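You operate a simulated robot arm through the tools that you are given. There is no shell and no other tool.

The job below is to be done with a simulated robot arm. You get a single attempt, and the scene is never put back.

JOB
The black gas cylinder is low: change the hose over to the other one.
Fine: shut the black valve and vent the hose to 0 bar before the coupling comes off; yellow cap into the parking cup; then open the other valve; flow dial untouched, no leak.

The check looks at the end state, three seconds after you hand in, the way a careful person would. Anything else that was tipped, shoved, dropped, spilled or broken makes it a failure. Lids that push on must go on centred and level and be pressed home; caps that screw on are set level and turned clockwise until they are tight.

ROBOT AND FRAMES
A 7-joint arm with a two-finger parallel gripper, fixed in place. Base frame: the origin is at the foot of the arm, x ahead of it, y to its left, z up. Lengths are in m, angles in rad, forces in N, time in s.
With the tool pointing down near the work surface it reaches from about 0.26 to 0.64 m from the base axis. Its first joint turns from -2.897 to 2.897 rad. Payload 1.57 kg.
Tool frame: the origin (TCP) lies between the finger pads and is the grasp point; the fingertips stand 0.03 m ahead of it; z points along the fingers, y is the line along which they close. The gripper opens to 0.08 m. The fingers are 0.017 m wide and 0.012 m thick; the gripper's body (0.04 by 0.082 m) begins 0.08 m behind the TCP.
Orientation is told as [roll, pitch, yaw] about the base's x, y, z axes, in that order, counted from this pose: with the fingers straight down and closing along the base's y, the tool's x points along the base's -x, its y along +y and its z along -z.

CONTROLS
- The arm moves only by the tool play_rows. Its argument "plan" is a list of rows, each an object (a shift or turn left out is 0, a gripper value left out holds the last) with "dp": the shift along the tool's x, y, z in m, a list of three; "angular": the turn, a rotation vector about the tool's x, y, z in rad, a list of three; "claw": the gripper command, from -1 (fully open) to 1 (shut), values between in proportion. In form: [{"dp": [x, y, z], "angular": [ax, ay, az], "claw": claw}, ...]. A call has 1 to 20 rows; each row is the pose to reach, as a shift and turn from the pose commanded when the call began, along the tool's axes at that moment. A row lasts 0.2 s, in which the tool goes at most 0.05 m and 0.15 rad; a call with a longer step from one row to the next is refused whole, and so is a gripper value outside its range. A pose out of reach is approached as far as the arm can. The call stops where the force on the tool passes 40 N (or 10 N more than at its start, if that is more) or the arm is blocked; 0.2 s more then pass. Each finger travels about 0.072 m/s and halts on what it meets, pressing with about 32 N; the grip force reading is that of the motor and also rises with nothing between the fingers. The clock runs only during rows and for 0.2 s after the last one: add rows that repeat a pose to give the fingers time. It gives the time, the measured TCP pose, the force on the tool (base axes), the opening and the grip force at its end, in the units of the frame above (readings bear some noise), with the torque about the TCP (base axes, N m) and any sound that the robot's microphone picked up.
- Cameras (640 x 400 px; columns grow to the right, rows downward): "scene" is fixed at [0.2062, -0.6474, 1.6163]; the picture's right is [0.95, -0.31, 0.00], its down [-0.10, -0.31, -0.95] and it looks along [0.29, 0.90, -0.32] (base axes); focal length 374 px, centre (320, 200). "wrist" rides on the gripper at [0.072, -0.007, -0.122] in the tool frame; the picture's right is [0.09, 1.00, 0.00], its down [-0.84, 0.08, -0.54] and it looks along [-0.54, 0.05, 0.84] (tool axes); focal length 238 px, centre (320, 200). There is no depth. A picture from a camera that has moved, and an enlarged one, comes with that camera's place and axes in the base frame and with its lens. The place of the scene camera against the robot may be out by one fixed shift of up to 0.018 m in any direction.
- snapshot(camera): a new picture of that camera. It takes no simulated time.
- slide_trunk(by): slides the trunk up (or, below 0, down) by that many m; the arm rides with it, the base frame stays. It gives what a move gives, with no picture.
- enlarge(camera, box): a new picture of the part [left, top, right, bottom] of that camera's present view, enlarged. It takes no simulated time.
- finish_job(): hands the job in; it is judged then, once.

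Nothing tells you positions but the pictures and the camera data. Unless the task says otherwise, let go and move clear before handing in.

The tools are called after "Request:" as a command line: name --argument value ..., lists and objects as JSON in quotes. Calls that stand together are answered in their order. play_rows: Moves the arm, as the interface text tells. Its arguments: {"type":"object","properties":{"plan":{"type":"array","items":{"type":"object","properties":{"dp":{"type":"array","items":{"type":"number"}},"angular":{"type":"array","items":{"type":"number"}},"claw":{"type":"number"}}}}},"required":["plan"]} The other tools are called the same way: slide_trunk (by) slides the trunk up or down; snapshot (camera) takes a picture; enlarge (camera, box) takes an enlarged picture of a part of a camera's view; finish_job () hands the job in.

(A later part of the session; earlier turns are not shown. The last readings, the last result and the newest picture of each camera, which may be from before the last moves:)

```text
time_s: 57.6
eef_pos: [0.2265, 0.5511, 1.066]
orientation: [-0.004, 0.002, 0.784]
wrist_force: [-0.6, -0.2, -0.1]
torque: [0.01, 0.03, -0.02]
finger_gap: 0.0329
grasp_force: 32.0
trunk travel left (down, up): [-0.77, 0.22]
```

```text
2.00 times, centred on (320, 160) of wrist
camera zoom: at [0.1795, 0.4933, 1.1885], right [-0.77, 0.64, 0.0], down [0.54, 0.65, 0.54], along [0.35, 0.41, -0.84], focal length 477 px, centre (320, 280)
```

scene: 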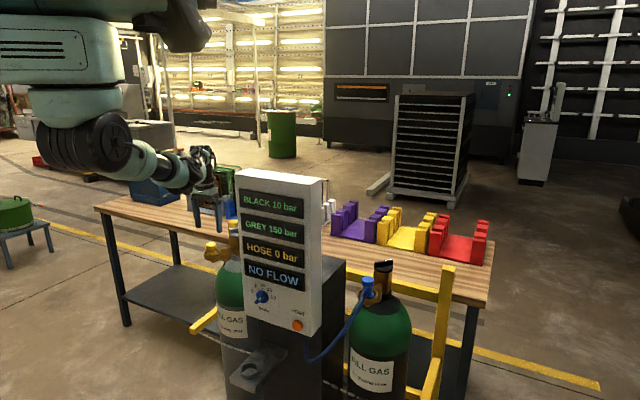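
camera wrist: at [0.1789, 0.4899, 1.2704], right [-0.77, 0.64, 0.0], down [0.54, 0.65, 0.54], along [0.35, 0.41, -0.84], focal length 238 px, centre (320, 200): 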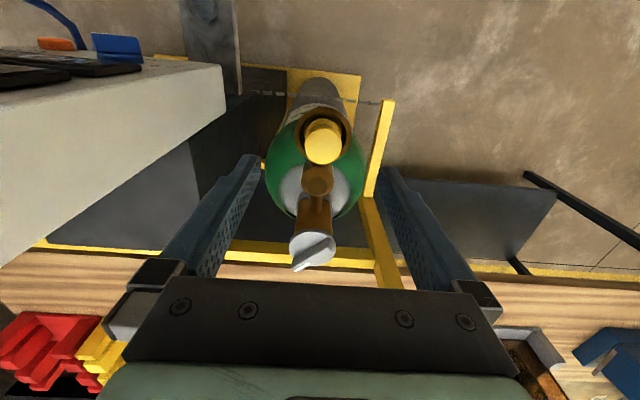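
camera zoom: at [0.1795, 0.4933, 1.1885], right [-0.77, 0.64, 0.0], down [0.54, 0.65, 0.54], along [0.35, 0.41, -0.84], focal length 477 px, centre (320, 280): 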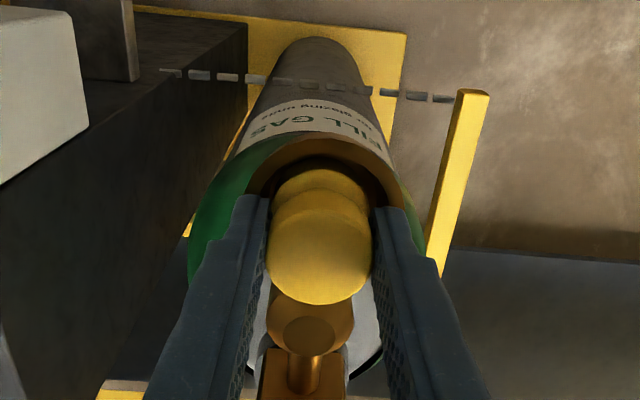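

Gripped (33 mm). Pulling straight up gently.

Request:
play_rows --plan '[{"dp": [0, 0, -0.004]}, {"dp": [0, 0, -0.008]}, {"dp": [0, 0, -0.012]}, {"dp": [0, 0, -0.016]}, {"dp": [0, 0, -0.022]}, {"dp": [0, 0, -0.03]}]'

Request:
enlarge --camera "scene" --box '[190, 200, 250, 280]'

Request:
snapshot --camera "wrist"

```text
time_s: 59.0
eef_pos: [0.2264, 0.5503, 1.0976]
orientation: [-0.004, 0.001, 0.783]
wrist_force: [0.4, -0.1, -0.6]
torque: [0.0, -0.01, -0.01]
finger_gap: 0.0327
grasp_force: 31.9
trunk travel left (down, up): [-0.77, 0.22]
```

```text
5.00 times, centred on (220, 240) of scene
camera zoom: at [0.2062, -0.6474, 1.6163], right [0.95, -0.31, 0.0], down [-0.1, -0.31, -0.95], along [0.29, 0.9, -0.32], focal length 1868 px, centre (820, 0)
```

zoom: 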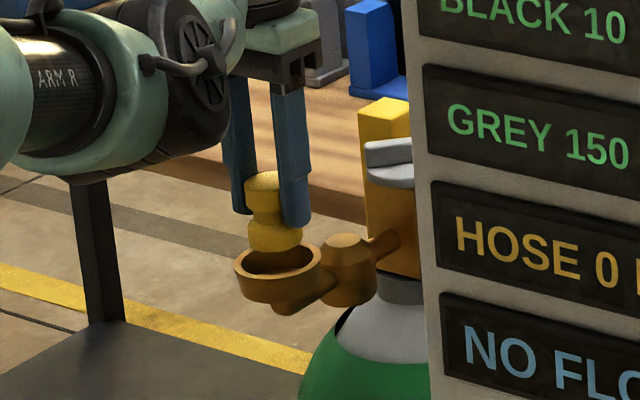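

```text
taken
camera wrist: at [0.1792, 0.4937, 1.2185], right [-0.77, 0.64, 0.0], down [0.54, 0.65, 0.54], along [0.35, 0.41, -0.84], focal length 238 px, centre (320, 200)
```

wrist: 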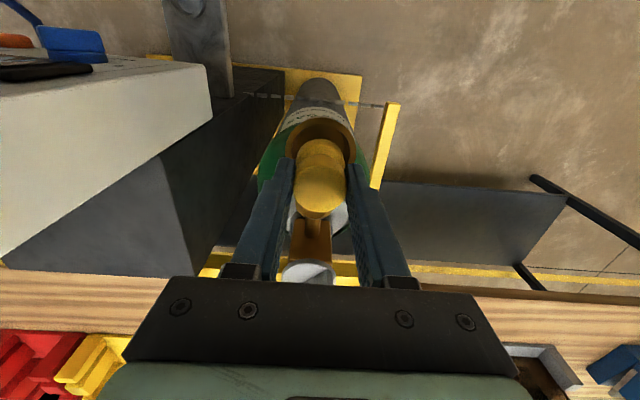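

The cap simply lifted off. Moving it up, out toward the robot, then down in front of the stand to find the parking cup.

Request:
play_rows --plan '[{"dp": [0, 0, -0.02]}, {"dp": [0.03, 0, -0.025]}, {"dp": [0.07, 0, -0.02]}, {"dp": [0.11, 0, -0.01]}, {"dp": [0.13, 0, 0.02]}, {"dp": [0.13, 0, 0.06]}, {"dp": [0.13, 0, 0.1]}, {"dp": [0.13, 0, 0.14]}, {"dp": [0.13, 0, 0.148]}]'

Request:
snapshot --camera "scene"

Request:
snapshot --camera "wrist"

```text
time_s: 61.0
eef_pos: [0.1347, 0.4573, 0.9483]
orientation: [-0.003, 0.001, 0.784]
wrist_force: [0.0, 0.1, -0.7]
torque: [-0.01, 0.01, 0.0]
finger_gap: 0.0326
grasp_force: 31.8
trunk travel left (down, up): [-0.77, 0.22]
```

```text
taken
```

scene: 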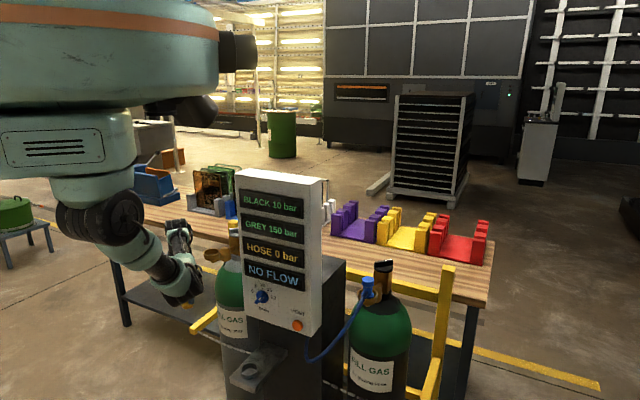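

```text
taken
camera wrist: at [0.0874, 0.4008, 1.0696], right [-0.77, 0.64, 0.0], down [0.54, 0.65, 0.54], along [0.35, 0.41, -0.84], focal length 238 px, centre (320, 200)
```

wrist: 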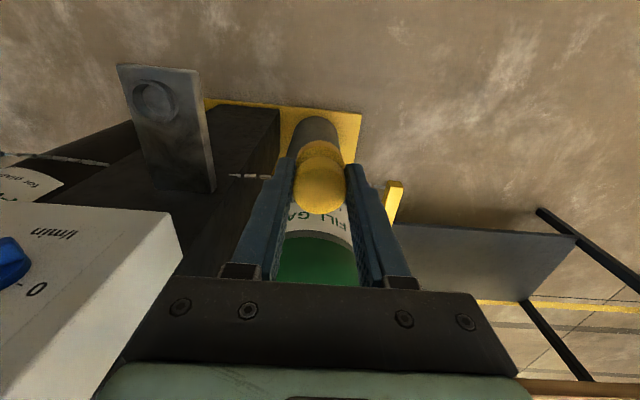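

Request:
enlarge --camera "wrist" --box '[100, 50, 230, 200]'

Request:
enlarge --camera "scene" --box '[215, 330, 305, 400]'

```text
2.67 times, centred on (165, 125) of wrist
camera zoom: at [0.0874, 0.4008, 1.0696], right [-0.77, 0.64, 0.0], down [0.54, 0.65, 0.54], along [0.35, 0.41, -0.84], focal length 636 px, centre (733, 400)
```

zoom: 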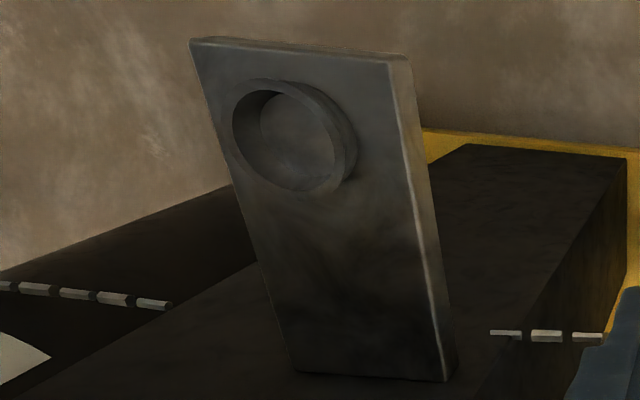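

```text
5.71 times, centred on (260, 365) of scene
camera zoom: at [0.2062, -0.6474, 1.6163], right [0.95, -0.31, 0.0], down [-0.1, -0.31, -0.95], along [0.29, 0.9, -0.32], focal length 2135 px, centre (663, -743)
```

zoom: 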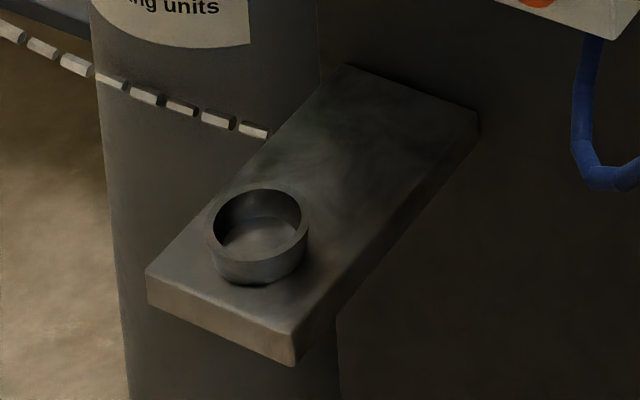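

Request:
play_rows --plan '[{"dp": [0.0204, -0.0405, 0.016]}, {"dp": [0.0409, -0.081, 0.032]}, {"dp": [0.0613, -0.1215, 0.048]}, {"dp": [0.0613, -0.1215, 0.048]}]'

Request:
snapshot --camera "wrist"

Request:
enlarge --camera "wrist" --box '[160, 100, 320, 260]'

```text
time_s: 62.0
eef_pos: [0.1761, 0.3285, 0.9006]
orientation: [-0.003, 0.002, 0.785]
wrist_force: [-0.3, 0.1, 0.5]
torque: [0.03, 0.05, -0.04]
finger_gap: 0.0325
grasp_force: 32.2
trunk travel left (down, up): [-0.77, 0.22]
```

```text
taken
camera wrist: at [0.1303, 0.2713, 1.0223], right [-0.77, 0.64, 0.0], down [0.54, 0.65, 0.54], along [0.35, 0.41, -0.84], focal length 238 px, centre (320, 200)
```

wrist: 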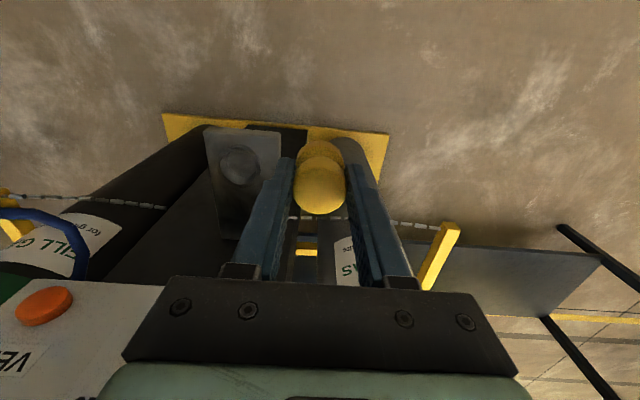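

```text
2.50 times, centred on (240, 180) of wrist
camera zoom: at [0.1303, 0.2713, 1.0223], right [-0.77, 0.64, 0.0], down [0.54, 0.65, 0.54], along [0.35, 0.41, -0.84], focal length 596 px, centre (520, 250)
```

zoom: 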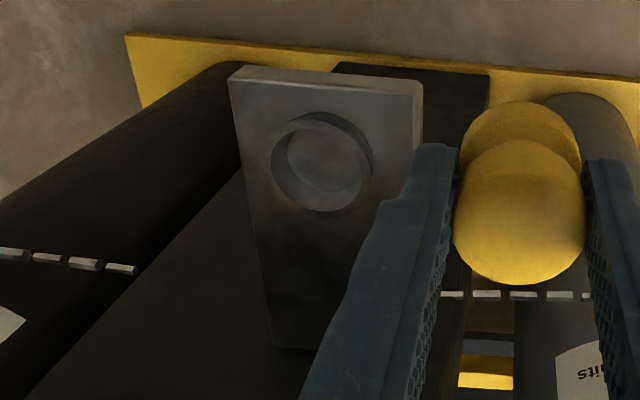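

Cup rim ≈(0.296, 0.3055, 0.736), inner width ≈42 mm versus the cap flange ≈37 mm. One more view from the other side to refine before placing.

Request:
play_rows --plan '[{"dp": [0, -0.045, 0]}, {"dp": [0, -0.09, 0]}, {"dp": [0, -0.135, 0]}, {"dp": [0, -0.18, 0]}, {"dp": [0, -0.22, 0]}, {"dp": [0, -0.22, 0]}]'

Request:
snapshot --camera "wrist"

Request:
enlarge --camera "wrist" --box '[310, 90, 470, 250]'

```text
time_s: 63.4
eef_pos: [0.3324, 0.173, 0.9015]
orientation: [-0.002, 0.003, 0.786]
wrist_force: [-0.8, 0.2, -0.4]
torque: [0.0, 0.0, 0.02]
finger_gap: 0.0327
grasp_force: 32.1
trunk travel left (down, up): [-0.77, 0.22]
```

```text
taken
camera wrist: at [0.2853, 0.1157, 1.023], right [-0.77, 0.64, 0.0], down [0.54, 0.65, 0.54], along [0.35, 0.41, -0.84], focal length 238 px, centre (320, 200)
```

wrist: 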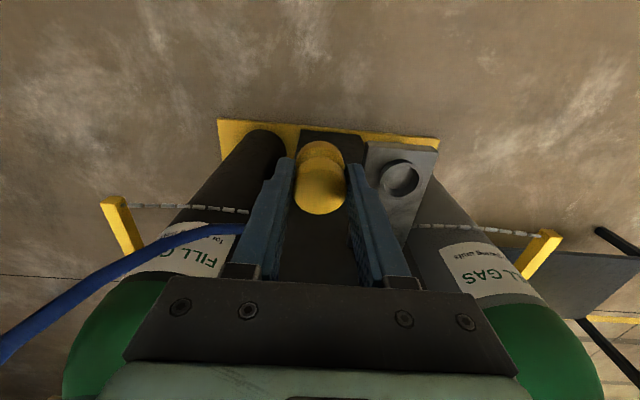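

```text
2.50 times, centred on (390, 170) of wrist
camera zoom: at [0.2853, 0.1157, 1.023], right [-0.77, 0.64, 0.0], down [0.54, 0.65, 0.54], along [0.35, 0.41, -0.84], focal length 596 px, centre (145, 275)
```

zoom: 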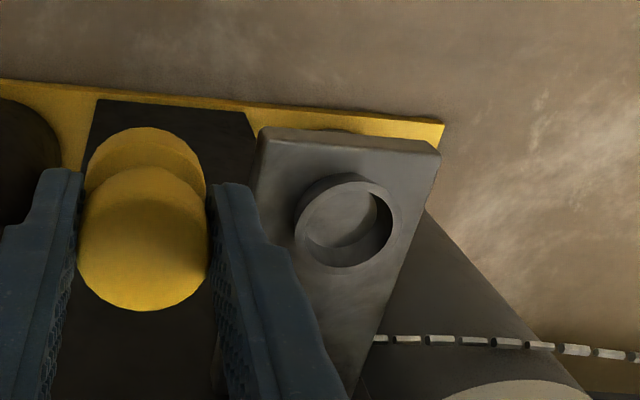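

Views agree: cup centre ≈(0.298, 0.306), rim z≈0.731. Moving above it first, then I'll check clearance to the dial before descending.

Request:
play_rows --plan '[{"dp": [-0.0237, 0.04, 0.0]}, {"dp": [-0.0475, 0.08, 0.0]}, {"dp": [-0.0712, 0.1197, 0.01]}, {"dp": [-0.0712, 0.1197, 0.05]}, {"dp": [-0.0712, 0.1197, 0.085]}, {"dp": [-0.0712, 0.1197, 0.085]}]'

Request:
enlarge --camera "scene" --box '[190, 250, 340, 400]'

Request:
snapshot --camera "wrist"

```text
time_s: 64.8
eef_pos: [0.2979, 0.3077, 0.8172]
orientation: [-0.002, 0.001, 0.785]
wrist_force: [-0.1, 0.1, 0.1]
torque: [0.01, 0.03, 0.01]
finger_gap: 0.0326
grasp_force: 31.5
trunk travel left (down, up): [-0.77, 0.22]
```

```text
2.67 times, centred on (265, 325) of scene
camera zoom: at [0.2062, -0.6474, 1.6163], right [0.95, -0.31, 0.0], down [-0.1, -0.31, -0.95], along [0.29, 0.9, -0.32], focal length 996 px, centre (467, -133)
```

zoom: 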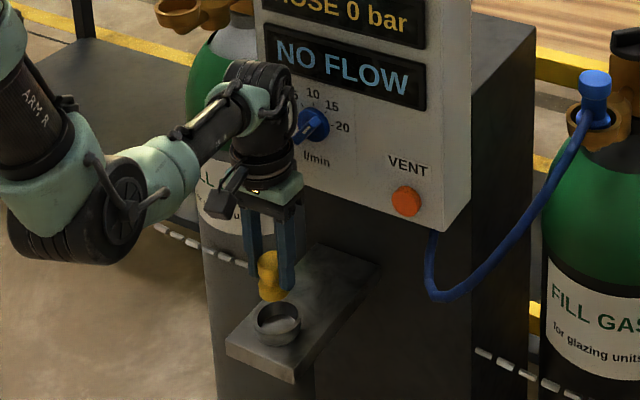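

```text
taken
camera wrist: at [0.2509, 0.2507, 0.9391], right [-0.77, 0.64, 0.0], down [0.54, 0.65, 0.54], along [0.35, 0.41, -0.84], focal length 238 px, centre (320, 200)
```

wrist: 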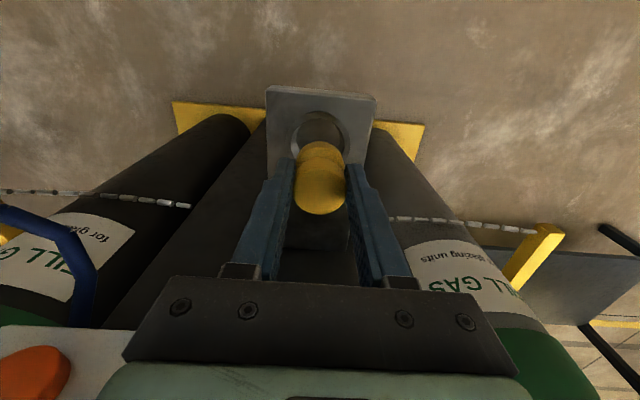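

Request:
play_rows --plan '[{"dp": [0, 0, 0.015]}, {"dp": [0, 0, 0.03]}, {"dp": [0, 0, 0.03]}]'

Request:
enlarge --camera "scene" --box '[230, 310, 310, 390]'

Request:
enlarge --camera "wrist" --box '[240, 80, 400, 240]'

```text
time_s: 65.6
eef_pos: [0.2981, 0.3077, 0.7881]
orientation: [-0.004, 0.001, 0.784]
wrist_force: [0.2, -0.7, -0.5]
torque: [-0.02, 0.04, -0.01]
finger_gap: 0.0327
grasp_force: 32.4
trunk travel left (down, up): [-0.77, 0.22]
```

```text
5.00 times, centred on (270, 350) of scene
camera zoom: at [0.2062, -0.6474, 1.6163], right [0.95, -0.31, 0.0], down [-0.1, -0.31, -0.95], along [0.29, 0.9, -0.32], focal length 1868 px, centre (570, -550)
```

zoom: 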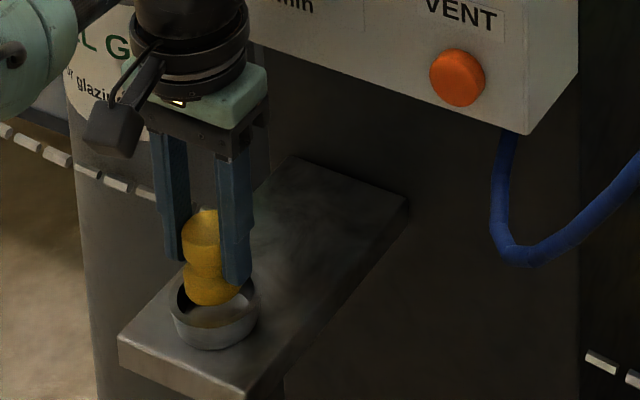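

```text
2.50 times, centred on (320, 160) of wrist
camera zoom: at [0.2512, 0.2508, 0.9084], right [-0.77, 0.64, 0.0], down [0.54, 0.65, 0.54], along [0.35, 0.41, -0.84], focal length 596 px, centre (320, 300)
```

zoom: 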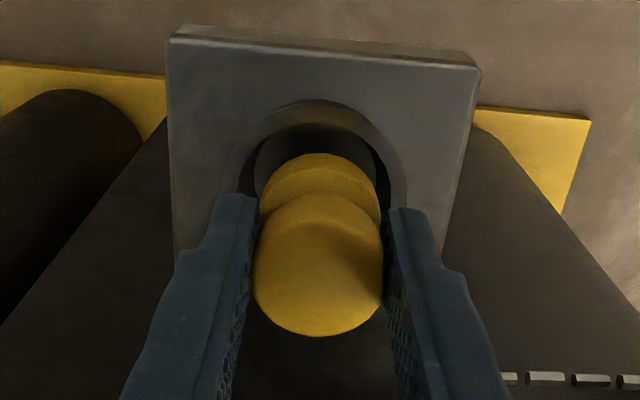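

Lateral alignment is within ~1 mm. Lowering the cap into the cup slowly.

Request:
play_rows --plan '[{"dp": [0, 0, 0.004]}, {"dp": [0, 0, 0.008]}, {"dp": [0, 0, 0.012]}, {"dp": [0, 0, 0.016]}]'

Request:
enlarge --camera "scene" --box '[230, 310, 310, 390]'

```text
time_s: 66.6
eef_pos: [0.2976, 0.3075, 0.7696]
orientation: [-0.003, 0.003, 0.784]
wrist_force: [0.4, -0.5, -0.1]
torque: [0.03, -0.03, 0.0]
finger_gap: 0.0328
grasp_force: 32.4
trunk travel left (down, up): [-0.77, 0.22]
```

```text
5.00 times, centred on (270, 350) of scene
camera zoom: at [0.2062, -0.6474, 1.6163], right [0.95, -0.31, 0.0], down [-0.1, -0.31, -0.95], along [0.29, 0.9, -0.32], focal length 1868 px, centre (570, -550)
```

zoom: 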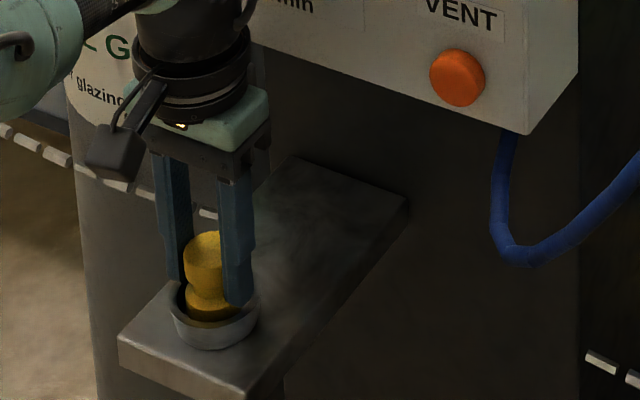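

Request:
play_rows --plan '[{"dp": [0, 0, 0.002]}, {"dp": [0, 0, 0.004]}, {"dp": [0, 0, 0.005]}]'

Request:
enlarge --camera "scene" --box '[240, 330, 290, 380]'

```text
time_s: 67.4
eef_pos: [0.2995, 0.3074, 0.7662]
orientation: [-0.004, -0.001, 0.784]
wrist_force: [0.3, -6.3, 10.9]
torque: [0.0, 0.2, 0.07]
finger_gap: 0.0326
grasp_force: 31.8
trunk travel left (down, up): [-0.77, 0.22]
```

```text
8.00 times, centred on (265, 355) of scene
camera zoom: at [0.2062, -0.6474, 1.6163], right [0.95, -0.31, 0.0], down [-0.1, -0.31, -0.95], along [0.29, 0.9, -0.32], focal length 2989 px, centre (760, -1040)
```

zoom: 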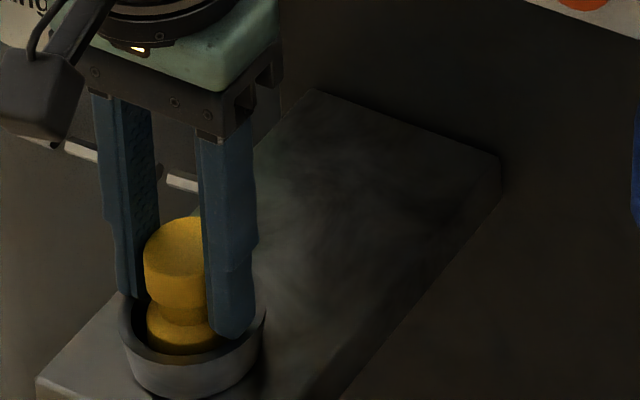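

Contact felt – the cap is seated in the cup. Releasing and rising straight up.

Request:
play_rows --plan '[{"dp": [0, 0, -0.001], "claw": 0.0}, {"dp": [0, 0, -0.001], "claw": -0.4}, {"dp": [0, 0, -0.001], "claw": -0.4}]'

Request:
enlarge --camera "scene" --box '[240, 330, 290, 380]'

Request:
enlarge --camera "wrist" --box '[240, 80, 400, 240]'

```text
time_s: 68.2
eef_pos: [0.2975, 0.3075, 0.7673]
orientation: [-0.003, 0.002, 0.783]
wrist_force: [-0.9, 1.1, 1.2]
torque: [-0.03, 0.0, -0.01]
finger_gap: 0.0554
grasp_force: 0.1
trunk travel left (down, up): [-0.77, 0.22]
```

```text
8.00 times, centred on (265, 355) of scene
camera zoom: at [0.2062, -0.6474, 1.6163], right [0.95, -0.31, 0.0], down [-0.1, -0.31, -0.95], along [0.29, 0.9, -0.32], focal length 2989 px, centre (760, -1040)
```

zoom: 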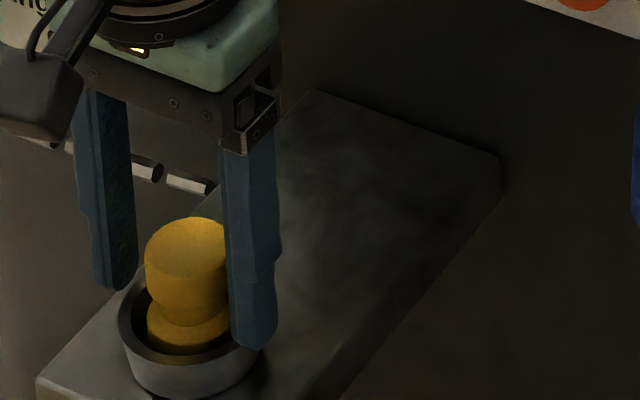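

```text
2.50 times, centred on (320, 160) of wrist
camera zoom: at [0.2513, 0.2509, 0.888], right [-0.77, 0.64, 0.0], down [0.54, 0.65, 0.54], along [0.35, 0.41, -0.84], focal length 596 px, centre (320, 300)
```

zoom: 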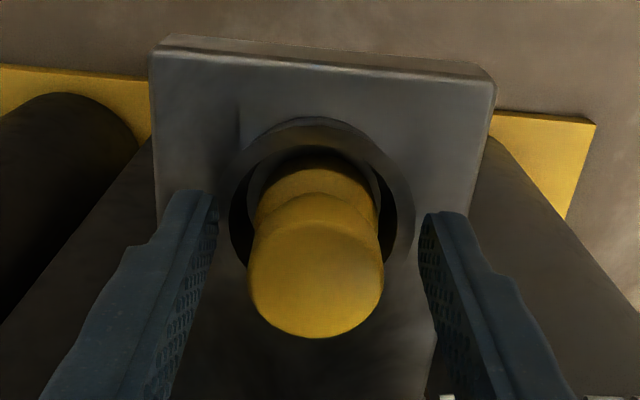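

The yellow cap stands upright in the parking cup. Rising straight up and away.

Request:
play_rows --plan '[{"dp": [0, 0, -0.03]}, {"dp": [0, 0, -0.07]}, {"dp": [0, 0, -0.11]}, {"dp": [0, 0, -0.15]}, {"dp": [0.02, 0, -0.19]}, {"dp": [0.04, -0.02, -0.23]}, {"dp": [0.05, -0.05, -0.27]}, {"dp": [0.05, -0.09, -0.29]}, {"dp": [0.05, -0.135, -0.31]}, {"dp": [0.05, -0.18, -0.33]}, {"dp": [0.05, -0.225, -0.35]}, {"dp": [0.05, -0.27, -0.37]}, {"dp": [0.05, -0.27, -0.37]}]'

Request:
snapshot --camera "scene"

Request:
enlarge --camera "scene" --box '[220, 320, 310, 400]'

Request:
snapshot --camera "wrist"

```text
refused: row 7 steps farther than a row can; nothing moved
```

```text
taken
```

scene: 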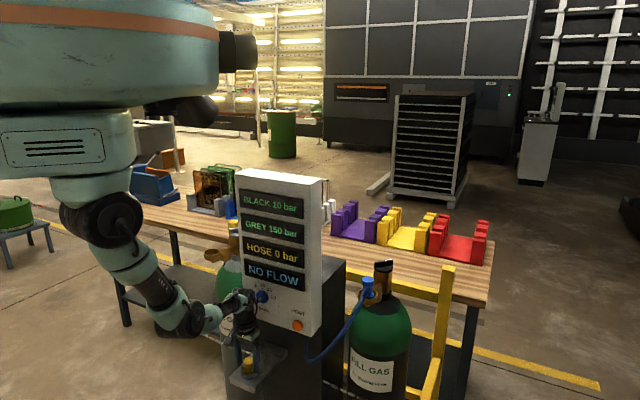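

```text
5.00 times, centred on (265, 360) of scene
camera zoom: at [0.2062, -0.6474, 1.6163], right [0.95, -0.31, 0.0], down [-0.1, -0.31, -0.95], along [0.29, 0.9, -0.32], focal length 1868 px, centre (595, -600)
```

zoom: 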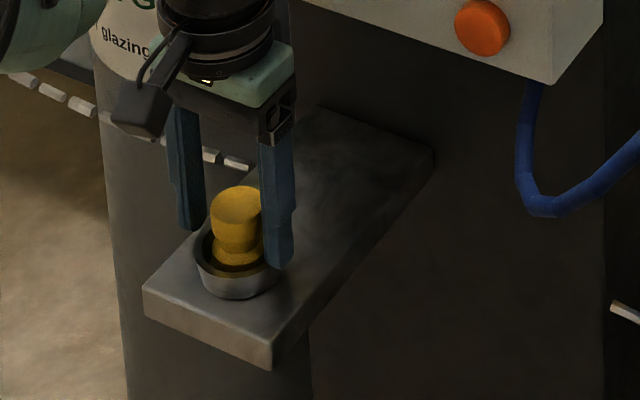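

```text
taken
camera wrist: at [0.2513, 0.2509, 0.888], right [-0.77, 0.64, 0.0], down [0.54, 0.65, 0.54], along [0.35, 0.41, -0.84], focal length 238 px, centre (320, 200)
```

wrist: 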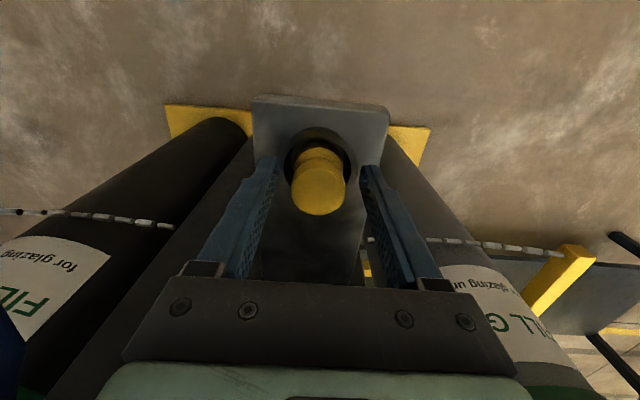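

Request:
play_rows --plan '[{"dp": [0, 0, -0.03]}, {"dp": [0, 0, -0.07]}, {"dp": [0.005, 0, -0.11]}, {"dp": [0.02, 0, -0.15]}, {"dp": [0.035, 0, -0.19]}, {"dp": [0.05, -0.02, -0.225]}, {"dp": [0.055, -0.05, -0.26]}, {"dp": [0.055, -0.09, -0.285]}, {"dp": [0.055, -0.13, -0.305]}, {"dp": [0.055, -0.17, -0.325]}, {"dp": [0.055, -0.215, -0.345]}, {"dp": [0.055, -0.26, -0.365]}, {"dp": [0.055, -0.26, -0.365]}]'

Request:
snapshot --camera "scene"

Request:
enlarge --camera "scene" --box '[220, 280, 320, 400]'

Request:
snapshot --camera "wrist"

```text
time_s: 71.0
eef_pos: [0.2745, 0.2723, 0.9735]
orientation: [-0.004, 0.001, 0.784]
wrist_force: [0.5, 0.2, -0.4]
torque: [-0.02, -0.01, 0.01]
finger_gap: 0.0559
grasp_force: 0.2
out of reach, approached as far as the arm can: row 6, 7, 8, 9, 10, 11, 12, 13
trunk travel left (down, up): [-0.77, 0.22]
```

```text
taken
```

scene: 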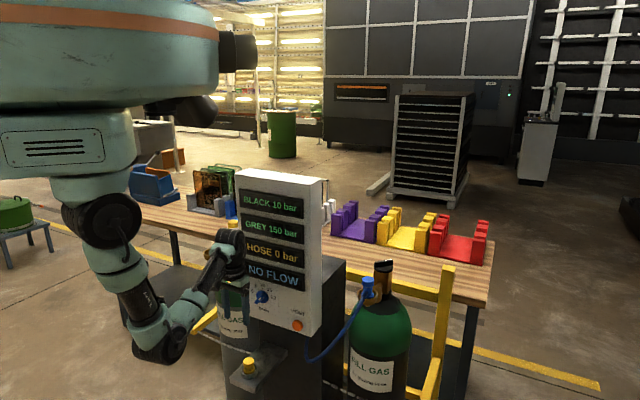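

```text
3.33 times, centred on (270, 340) of scene
camera zoom: at [0.2062, -0.6474, 1.6163], right [0.95, -0.31, 0.0], down [-0.1, -0.31, -0.95], along [0.29, 0.9, -0.32], focal length 1246 px, centre (487, -267)
```

zoom: 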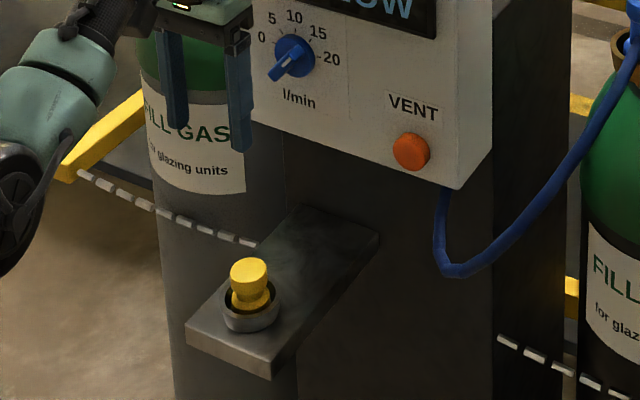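

```text
taken
camera wrist: at [0.2276, 0.2146, 1.096], right [-0.77, 0.64, 0.0], down [0.54, 0.65, 0.54], along [0.35, 0.41, -0.84], focal length 238 px, centre (320, 200)
```

wrist: 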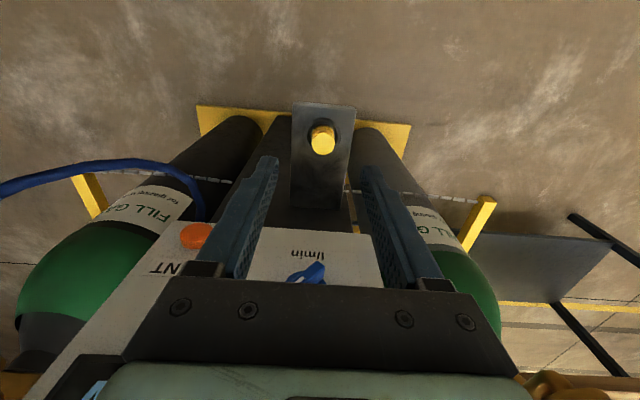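

The cap is well parked. The arm's folded limit stops me here, so I'll gain height with the trunk.

Request:
slide_trunk --by 0.22

Request:
play_rows --plan '[{"dp": [0.0, -0.04, 0]}, {"dp": [0.0, -0.08, 0]}, {"dp": [0.0, -0.12, 0]}, {"dp": [0.0, -0.16, 0]}, {"dp": [0.0, -0.2, 0]}, {"dp": [0.0, -0.24, 0]}, {"dp": [0.0, -0.28, 0]}, {"dp": [0.0, -0.32, 0]}, {"dp": [0.0, -0.34, 0]}, {"dp": [0.0, -0.34, 0]}]'

Request:
snapshot --camera "scene"

Request:
snapshot --camera "wrist"

```text
time_s: 73.3
eef_pos: [0.2745, 0.2707, 1.1951]
orientation: [-0.004, 0.003, 0.783]
wrist_force: [-0.3, 0.3, -0.8]
torque: [-0.02, 0.01, -0.01]
finger_gap: 0.0561
grasp_force: 0.0
trunk travel left (down, up): [-0.99, 0.0]
```

```text
time_s: 75.5
eef_pos: [0.5146, 0.0312, 1.1952]
orientation: [-0.004, 0.002, 0.786]
wrist_force: [0.3, 0.5, -0.1]
torque: [-0.01, 0.04, 0.0]
finger_gap: 0.0562
grasp_force: 0.1
trunk travel left (down, up): [-0.99, 0.0]
```

```text
taken
```

scene: 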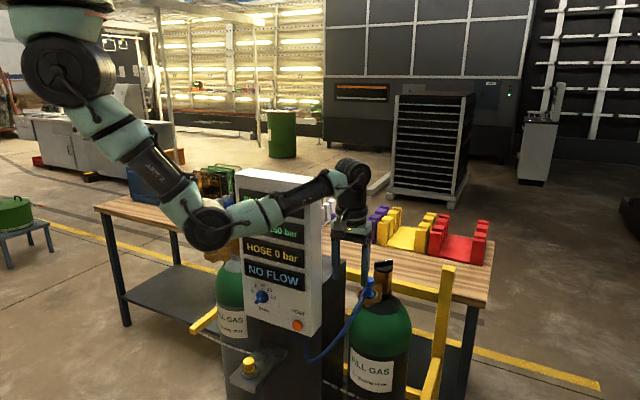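

```text
taken
camera wrist: at [0.4672, -0.0267, 1.3162], right [-0.77, 0.64, 0.0], down [0.54, 0.65, 0.54], along [0.35, 0.41, -0.84], focal length 238 px, centre (320, 200)
```

wrist: 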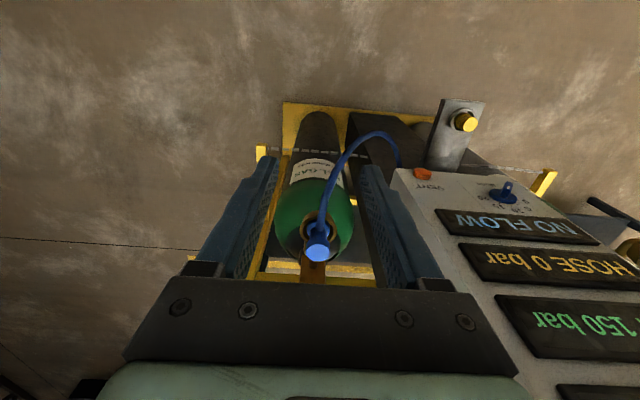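

Request:
enlarge --camera "wrist" --box '[260, 170, 380, 290]'

Request:
enlarge --camera "scene" --box '[340, 250, 420, 330]'

```text
3.33 times, centred on (320, 230) of wrist
camera zoom: at [0.4672, -0.0267, 1.3162], right [-0.77, 0.64, 0.0], down [0.54, 0.65, 0.54], along [0.35, 0.41, -0.84], focal length 794 px, centre (320, 100)
```

zoom: 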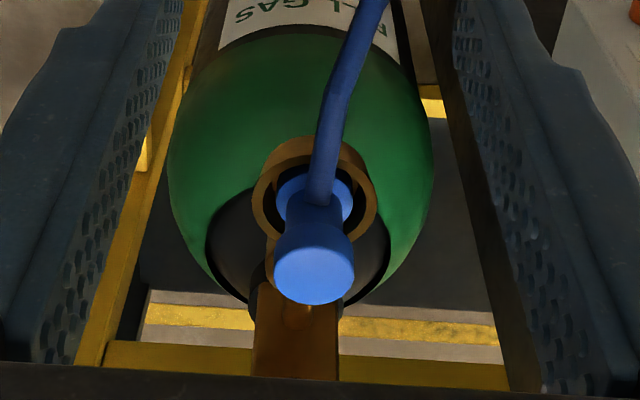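

```text
5.00 times, centred on (380, 290) of scene
camera zoom: at [0.2062, -0.6474, 1.6163], right [0.95, -0.31, 0.0], down [-0.1, -0.31, -0.95], along [0.29, 0.9, -0.32], focal length 1868 px, centre (20, -250)
```

zoom: 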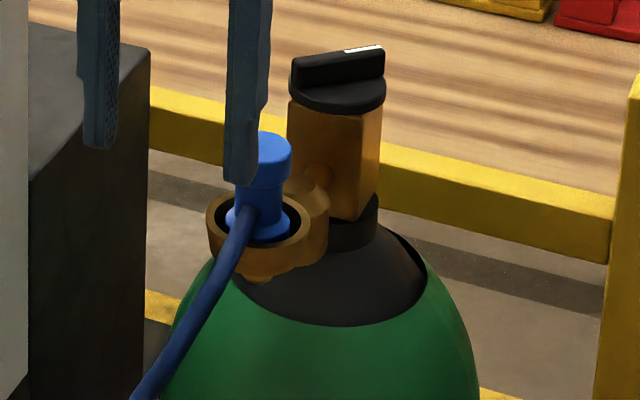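

Coupling top is ≈(0.621, 0.1535, 1.079). I'll rise and move over it, then lower the trunk so the arm has full reach there.

Request:
play_rows --plan '[{"dp": [0, 0, -0.045], "claw": -1}, {"dp": [0, 0, -0.09]}, {"dp": [-0.02, 0.002, -0.13]}, {"dp": [-0.045, 0.004, -0.17]}, {"dp": [-0.07, 0.006, -0.21]}, {"dp": [-0.095, 0.009, -0.245]}, {"dp": [-0.12, 0.011, -0.275]}, {"dp": [-0.1338, 0.013, -0.285]}, {"dp": [-0.1338, 0.013, -0.285]}]'

Request:
slide_trunk --by -0.33

Request:
snapshot --camera "wrist"

Request:
snapshot --camera "scene"

```text
time_s: 77.5
eef_pos: [0.6002, 0.1351, 1.4807]
orientation: [-0.003, 0.003, 0.786]
wrist_force: [1.0, -0.6, 0.6]
torque: [-0.03, 0.0, -0.02]
finger_gap: 0.08
grasp_force: 0.0
out of reach, approached as far as the arm can: row 2
trunk travel left (down, up): [-0.99, 0.0]
```

```text
time_s: 80.8
eef_pos: [0.5995, 0.1349, 1.1503]
orientation: [-0.004, 0.001, 0.782]
wrist_force: [-0.1, 0.4, -0.1]
torque: [-0.02, -0.04, -0.01]
finger_gap: 0.0797
grasp_force: 0.0
trunk travel left (down, up): [-0.66, 0.33]
```

```text
taken
camera wrist: at [0.5528, 0.0781, 1.2714], right [-0.77, 0.64, 0.0], down [0.54, 0.65, 0.54], along [0.35, 0.41, -0.84], focal length 238 px, centre (320, 200)
```

wrist: 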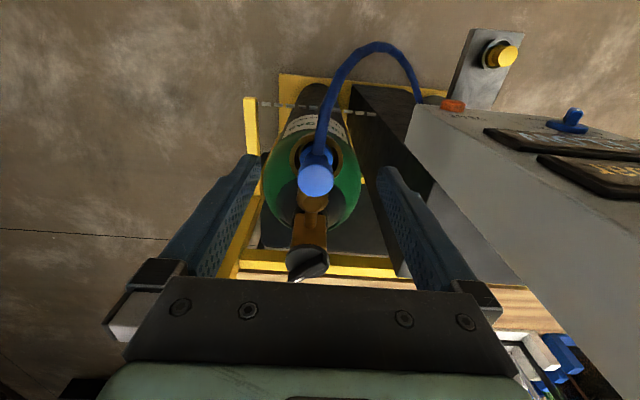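

```text
taken
```

scene: 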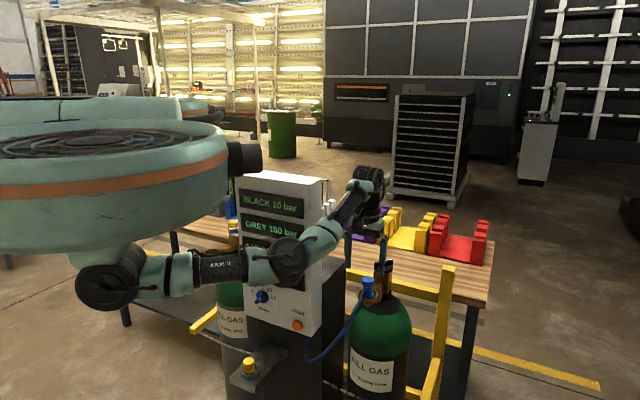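

Request:
enlarge --camera "wrist" --box '[260, 120, 380, 240]'

```text
3.33 times, centred on (320, 180) of wrist
camera zoom: at [0.5528, 0.0781, 1.2714], right [-0.77, 0.64, 0.0], down [0.54, 0.65, 0.54], along [0.35, 0.41, -0.84], focal length 794 px, centre (320, 267)
```

zoom: 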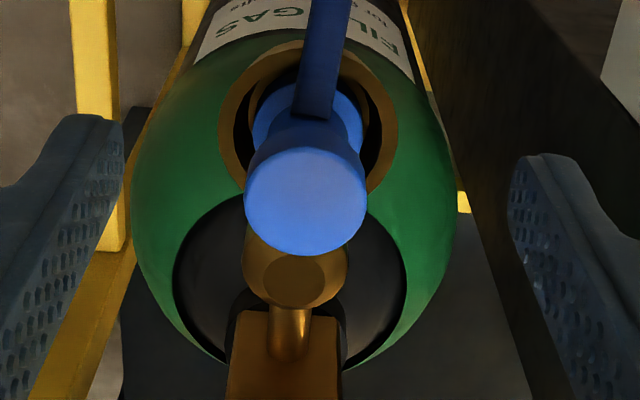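

Request:
play_rows --plan '[{"dp": [-0.0288, -0.0022, 0.0]}, {"dp": [-0.0288, -0.0022, 0.02]}, {"dp": [-0.0288, -0.0022, 0.045]}, {"dp": [-0.0288, -0.0022, 0.065]}, {"dp": [-0.0288, -0.0022, 0.0743]}, {"dp": [-0.0288, -0.0022, 0.0743]}]'

Request:
enlarge --camera "wrist" --box '[240, 100, 400, 260]'

Request:
enlarge --camera "scene" --box '[340, 240, 420, 320]'

```text
time_s: 82.2
eef_pos: [0.6213, 0.1531, 1.075]
orientation: [-0.003, 0.002, 0.786]
wrist_force: [0.0, -0.4, 0.2]
torque: [0.01, -0.05, 0.01]
finger_gap: 0.0801
grasp_force: 0.1
trunk travel left (down, up): [-0.66, 0.33]
```

```text
2.50 times, centred on (320, 180) of wrist
camera zoom: at [0.5743, 0.0966, 1.1967], right [-0.77, 0.64, 0.0], down [0.54, 0.65, 0.54], along [0.35, 0.41, -0.84], focal length 596 px, centre (320, 250)
```

zoom: 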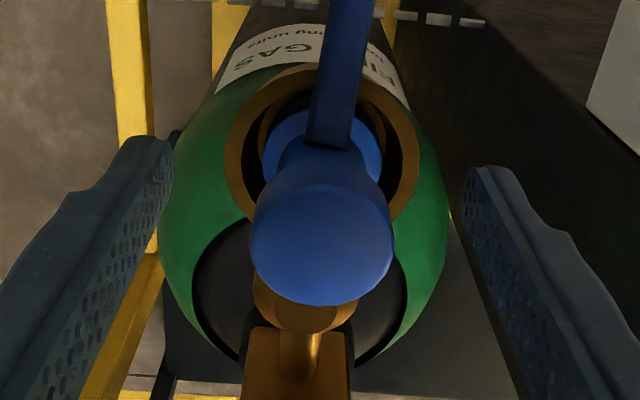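

```text
5.00 times, centred on (380, 280) of scene
camera zoom: at [0.2062, -0.6474, 1.6163], right [0.95, -0.31, 0.0], down [-0.1, -0.31, -0.95], along [0.29, 0.9, -0.32], focal length 1868 px, centre (20, -200)
```

zoom: 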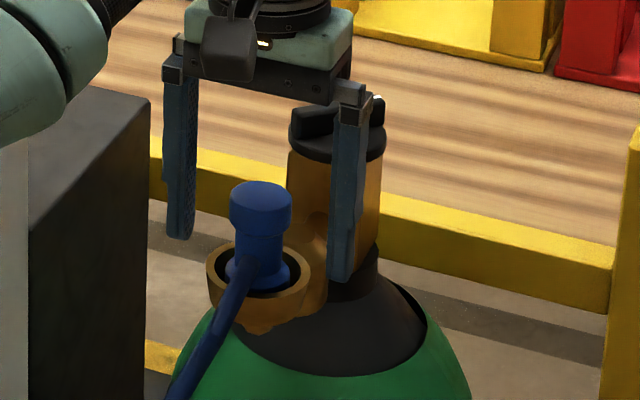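

Centred on the coupling. Closing.

Request:
play_rows --plan '[{"dp": [-0.0008, 0, 0], "claw": 0.0}, {"dp": [-0.0008, 0, 0], "claw": 0.4}, {"dp": [-0.0008, 0, 0], "claw": 1}, {"dp": [-0.0008, 0, 0], "claw": 1}, {"dp": [-0.0008, 0, 0], "claw": 1}]'

Request:
enlarge --camera "scene" --box '[340, 240, 420, 320]'

```text
time_s: 83.4
eef_pos: [0.6222, 0.1532, 1.0751]
orientation: [-0.001, 0.003, 0.785]
wrist_force: [-2.7, 2.6, 0.8]
torque: [0.1, 0.1, -0.01]
finger_gap: 0.033
grasp_force: 31.9
trunk travel left (down, up): [-0.66, 0.33]
```

```text
5.00 times, centred on (380, 280) of scene
camera zoom: at [0.2062, -0.6474, 1.6163], right [0.95, -0.31, 0.0], down [-0.1, -0.31, -0.95], along [0.29, 0.9, -0.32], focal length 1868 px, centre (20, -200)
```

zoom: 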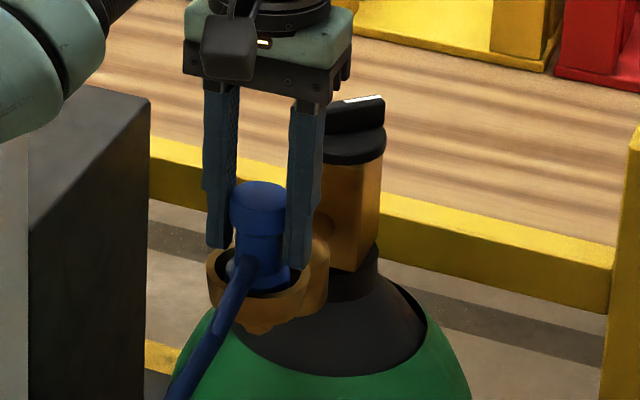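

Gripped at 33 mm. Verifying the display still reads 0, then pulling up.

Request:
enlarge --camera "wrist" --box '[420, 60, 640, 220]'

Request:
play_rows --plan '[{"dp": [0, 0, -0.004]}, {"dp": [0, 0, -0.008]}, {"dp": [0, 0, -0.012]}, {"dp": [0, 0, -0.016]}, {"dp": [0, 0, -0.022]}, {"dp": [0, 0, -0.03]}]'

Request:
enlarge --camera "scene" --box '[340, 240, 420, 320]'

Request:
snapshot --camera "scene"

```text
2.50 times, centred on (530, 140) of wrist
camera zoom: at [0.5747, 0.0978, 1.1969], right [-0.77, 0.64, 0.0], down [0.54, 0.65, 0.54], along [0.35, 0.41, -0.84], focal length 596 px, centre (-205, 350)
```

zoom: 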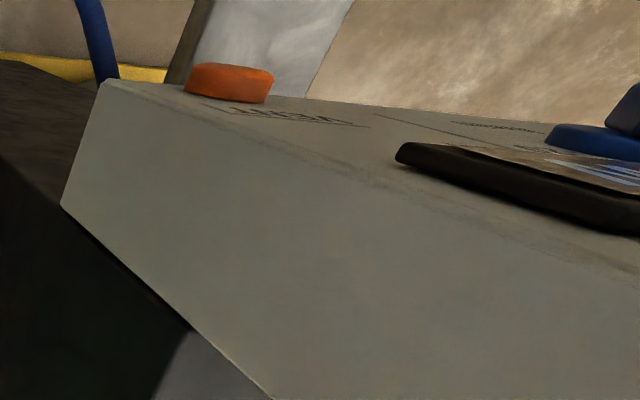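

```text
time_s: 84.8
eef_pos: [0.6218, 0.1542, 1.1066]
orientation: [-0.003, 0.001, 0.783]
wrist_force: [1.5, 0.0, -0.4]
torque: [-0.02, -0.01, 0.01]
finger_gap: 0.0328
grasp_force: 32.0
trunk travel left (down, up): [-0.66, 0.33]
```

```text
5.00 times, centred on (380, 280) of scene
camera zoom: at [0.2062, -0.6474, 1.6163], right [0.95, -0.31, 0.0], down [-0.1, -0.31, -0.95], along [0.29, 0.9, -0.32], focal length 1868 px, centre (20, -200)
```

zoom: 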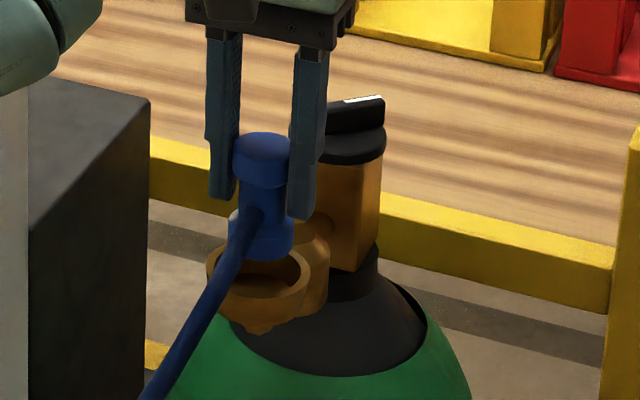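

```text
taken
```

scene: 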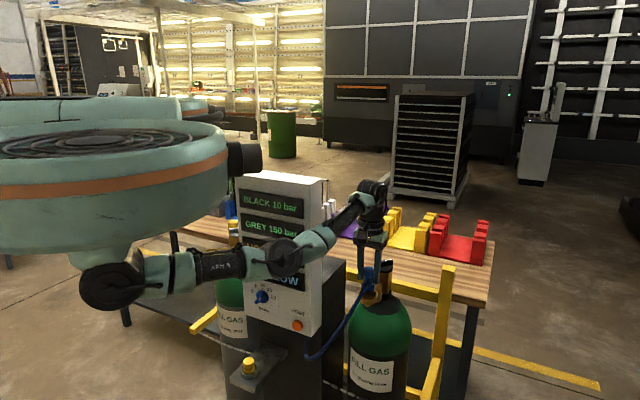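

The coupling came free cleanly at 0 bar, and the hose follows. Moving it outward from the outlet, in front of the panel.

Request:
play_rows --plan '[{"dp": [0.0, 0, -0.015]}, {"dp": [0.03, 0, -0.02]}, {"dp": [0.065, 0, -0.02]}, {"dp": [0.1, 0, -0.02]}, {"dp": [0.125, 0.01, -0.02]}, {"dp": [0.125, 0.01, -0.02]}]'

Request:
snapshot --camera "scene"

Request:
snapshot --camera "wrist"

```text
time_s: 86.2
eef_pos: [0.5258, 0.0741, 1.124]
orientation: [-0.003, 0.0, 0.782]
wrist_force: [-0.4, 0.6, -0.4]
torque: [0.03, 0.01, 0.01]
finger_gap: 0.033
grasp_force: 32.4
trunk travel left (down, up): [-0.66, 0.33]
```

```text
taken
```

scene: 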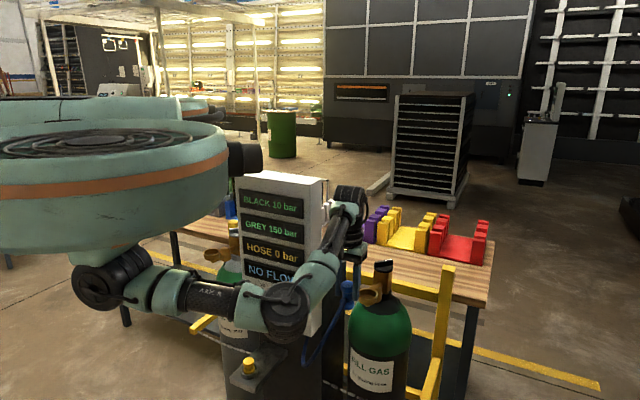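

```text
taken
camera wrist: at [0.4794, 0.0159, 1.2467], right [-0.77, 0.64, 0.0], down [0.54, 0.65, 0.54], along [0.35, 0.41, -0.84], focal length 238 px, centre (320, 200)
```

wrist: 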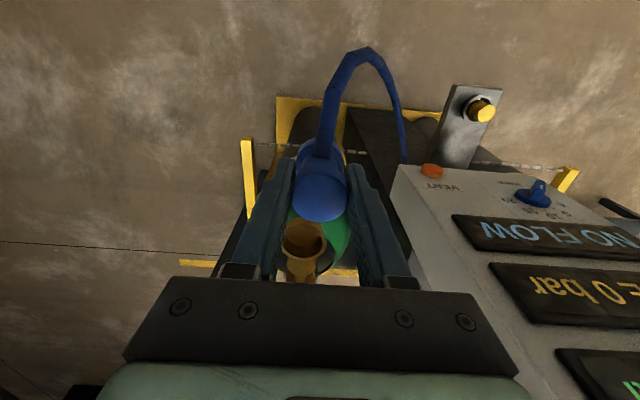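

Request:
play_rows --plan '[{"dp": [0.005, 0.036, 0]}, {"dp": [0.01, 0.072, 0]}, {"dp": [0.015, 0.108, 0]}, {"dp": [0.02, 0.144, 0]}, {"dp": [0.024, 0.18, 0]}, {"dp": [0.024, 0.18, 0]}]'

Request:
snapshot --camera "scene"

Request:
snapshot --camera "wrist"

```text
time_s: 87.6
eef_pos: [0.3826, 0.1836, 1.1247]
orientation: [-0.002, 0.002, 0.784]
wrist_force: [-0.2, 0.1, 0.0]
torque: [-0.01, -0.01, -0.02]
finger_gap: 0.0328
grasp_force: 32.3
trunk travel left (down, up): [-0.66, 0.33]
```

```text
taken
```

scene: 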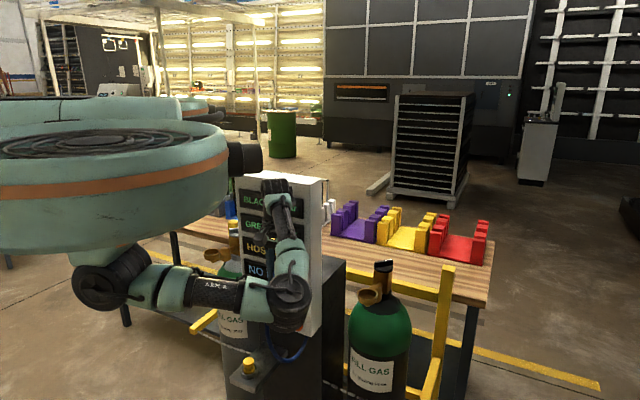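

```text
taken
camera wrist: at [0.3355, 0.1258, 1.2459], right [-0.77, 0.64, 0.0], down [0.54, 0.65, 0.54], along [0.35, 0.41, -0.84], focal length 238 px, centre (320, 200)
```

wrist: 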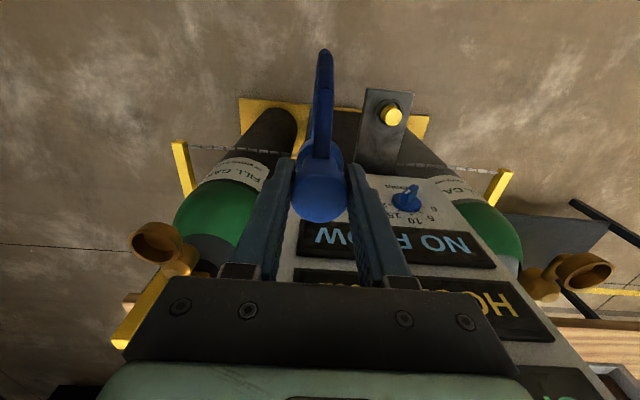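

Request:
play_rows --plan '[{"dp": [-0.004, 0.036, 0]}, {"dp": [-0.008, 0.072, 0]}, {"dp": [-0.012, 0.108, 0]}, {"dp": [-0.015, 0.144, 0]}, {"dp": [-0.015, 0.18, 0]}, {"dp": [-0.015, 0.18, 0]}]'

Request:
snapshot --camera "scene"

Request:
snapshot --camera "wrist"

```text
time_s: 89.0
eef_pos: [0.2658, 0.3217, 1.1243]
orientation: [-0.002, 0.002, 0.784]
wrist_force: [0.0, -0.2, 0.0]
torque: [0.01, -0.01, -0.03]
finger_gap: 0.033
grasp_force: 31.9
trunk travel left (down, up): [-0.66, 0.33]
```

```text
taken
```

scene: 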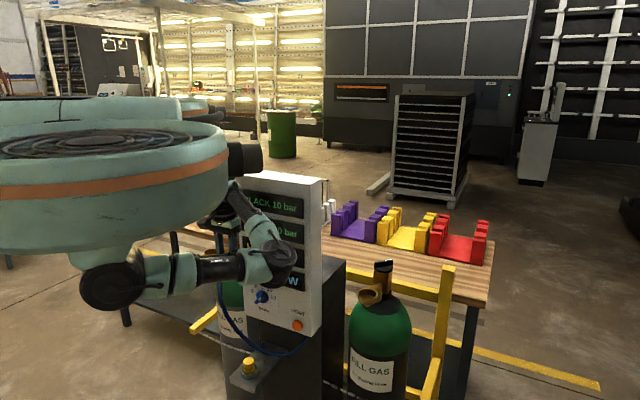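

```text
taken
camera wrist: at [0.2189, 0.2642, 1.2458], right [-0.77, 0.64, 0.0], down [0.54, 0.65, 0.54], along [0.35, 0.41, -0.84], focal length 238 px, centre (320, 200)
```

wrist: 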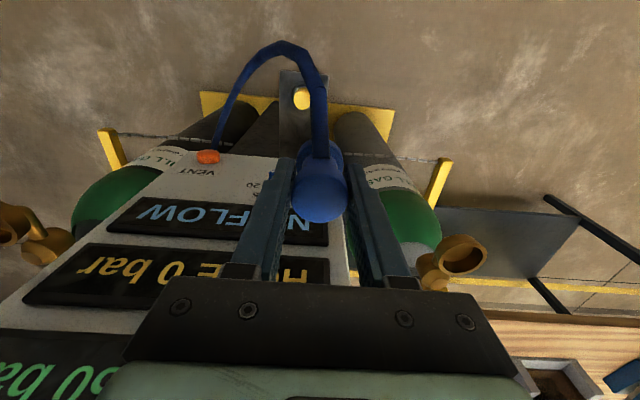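

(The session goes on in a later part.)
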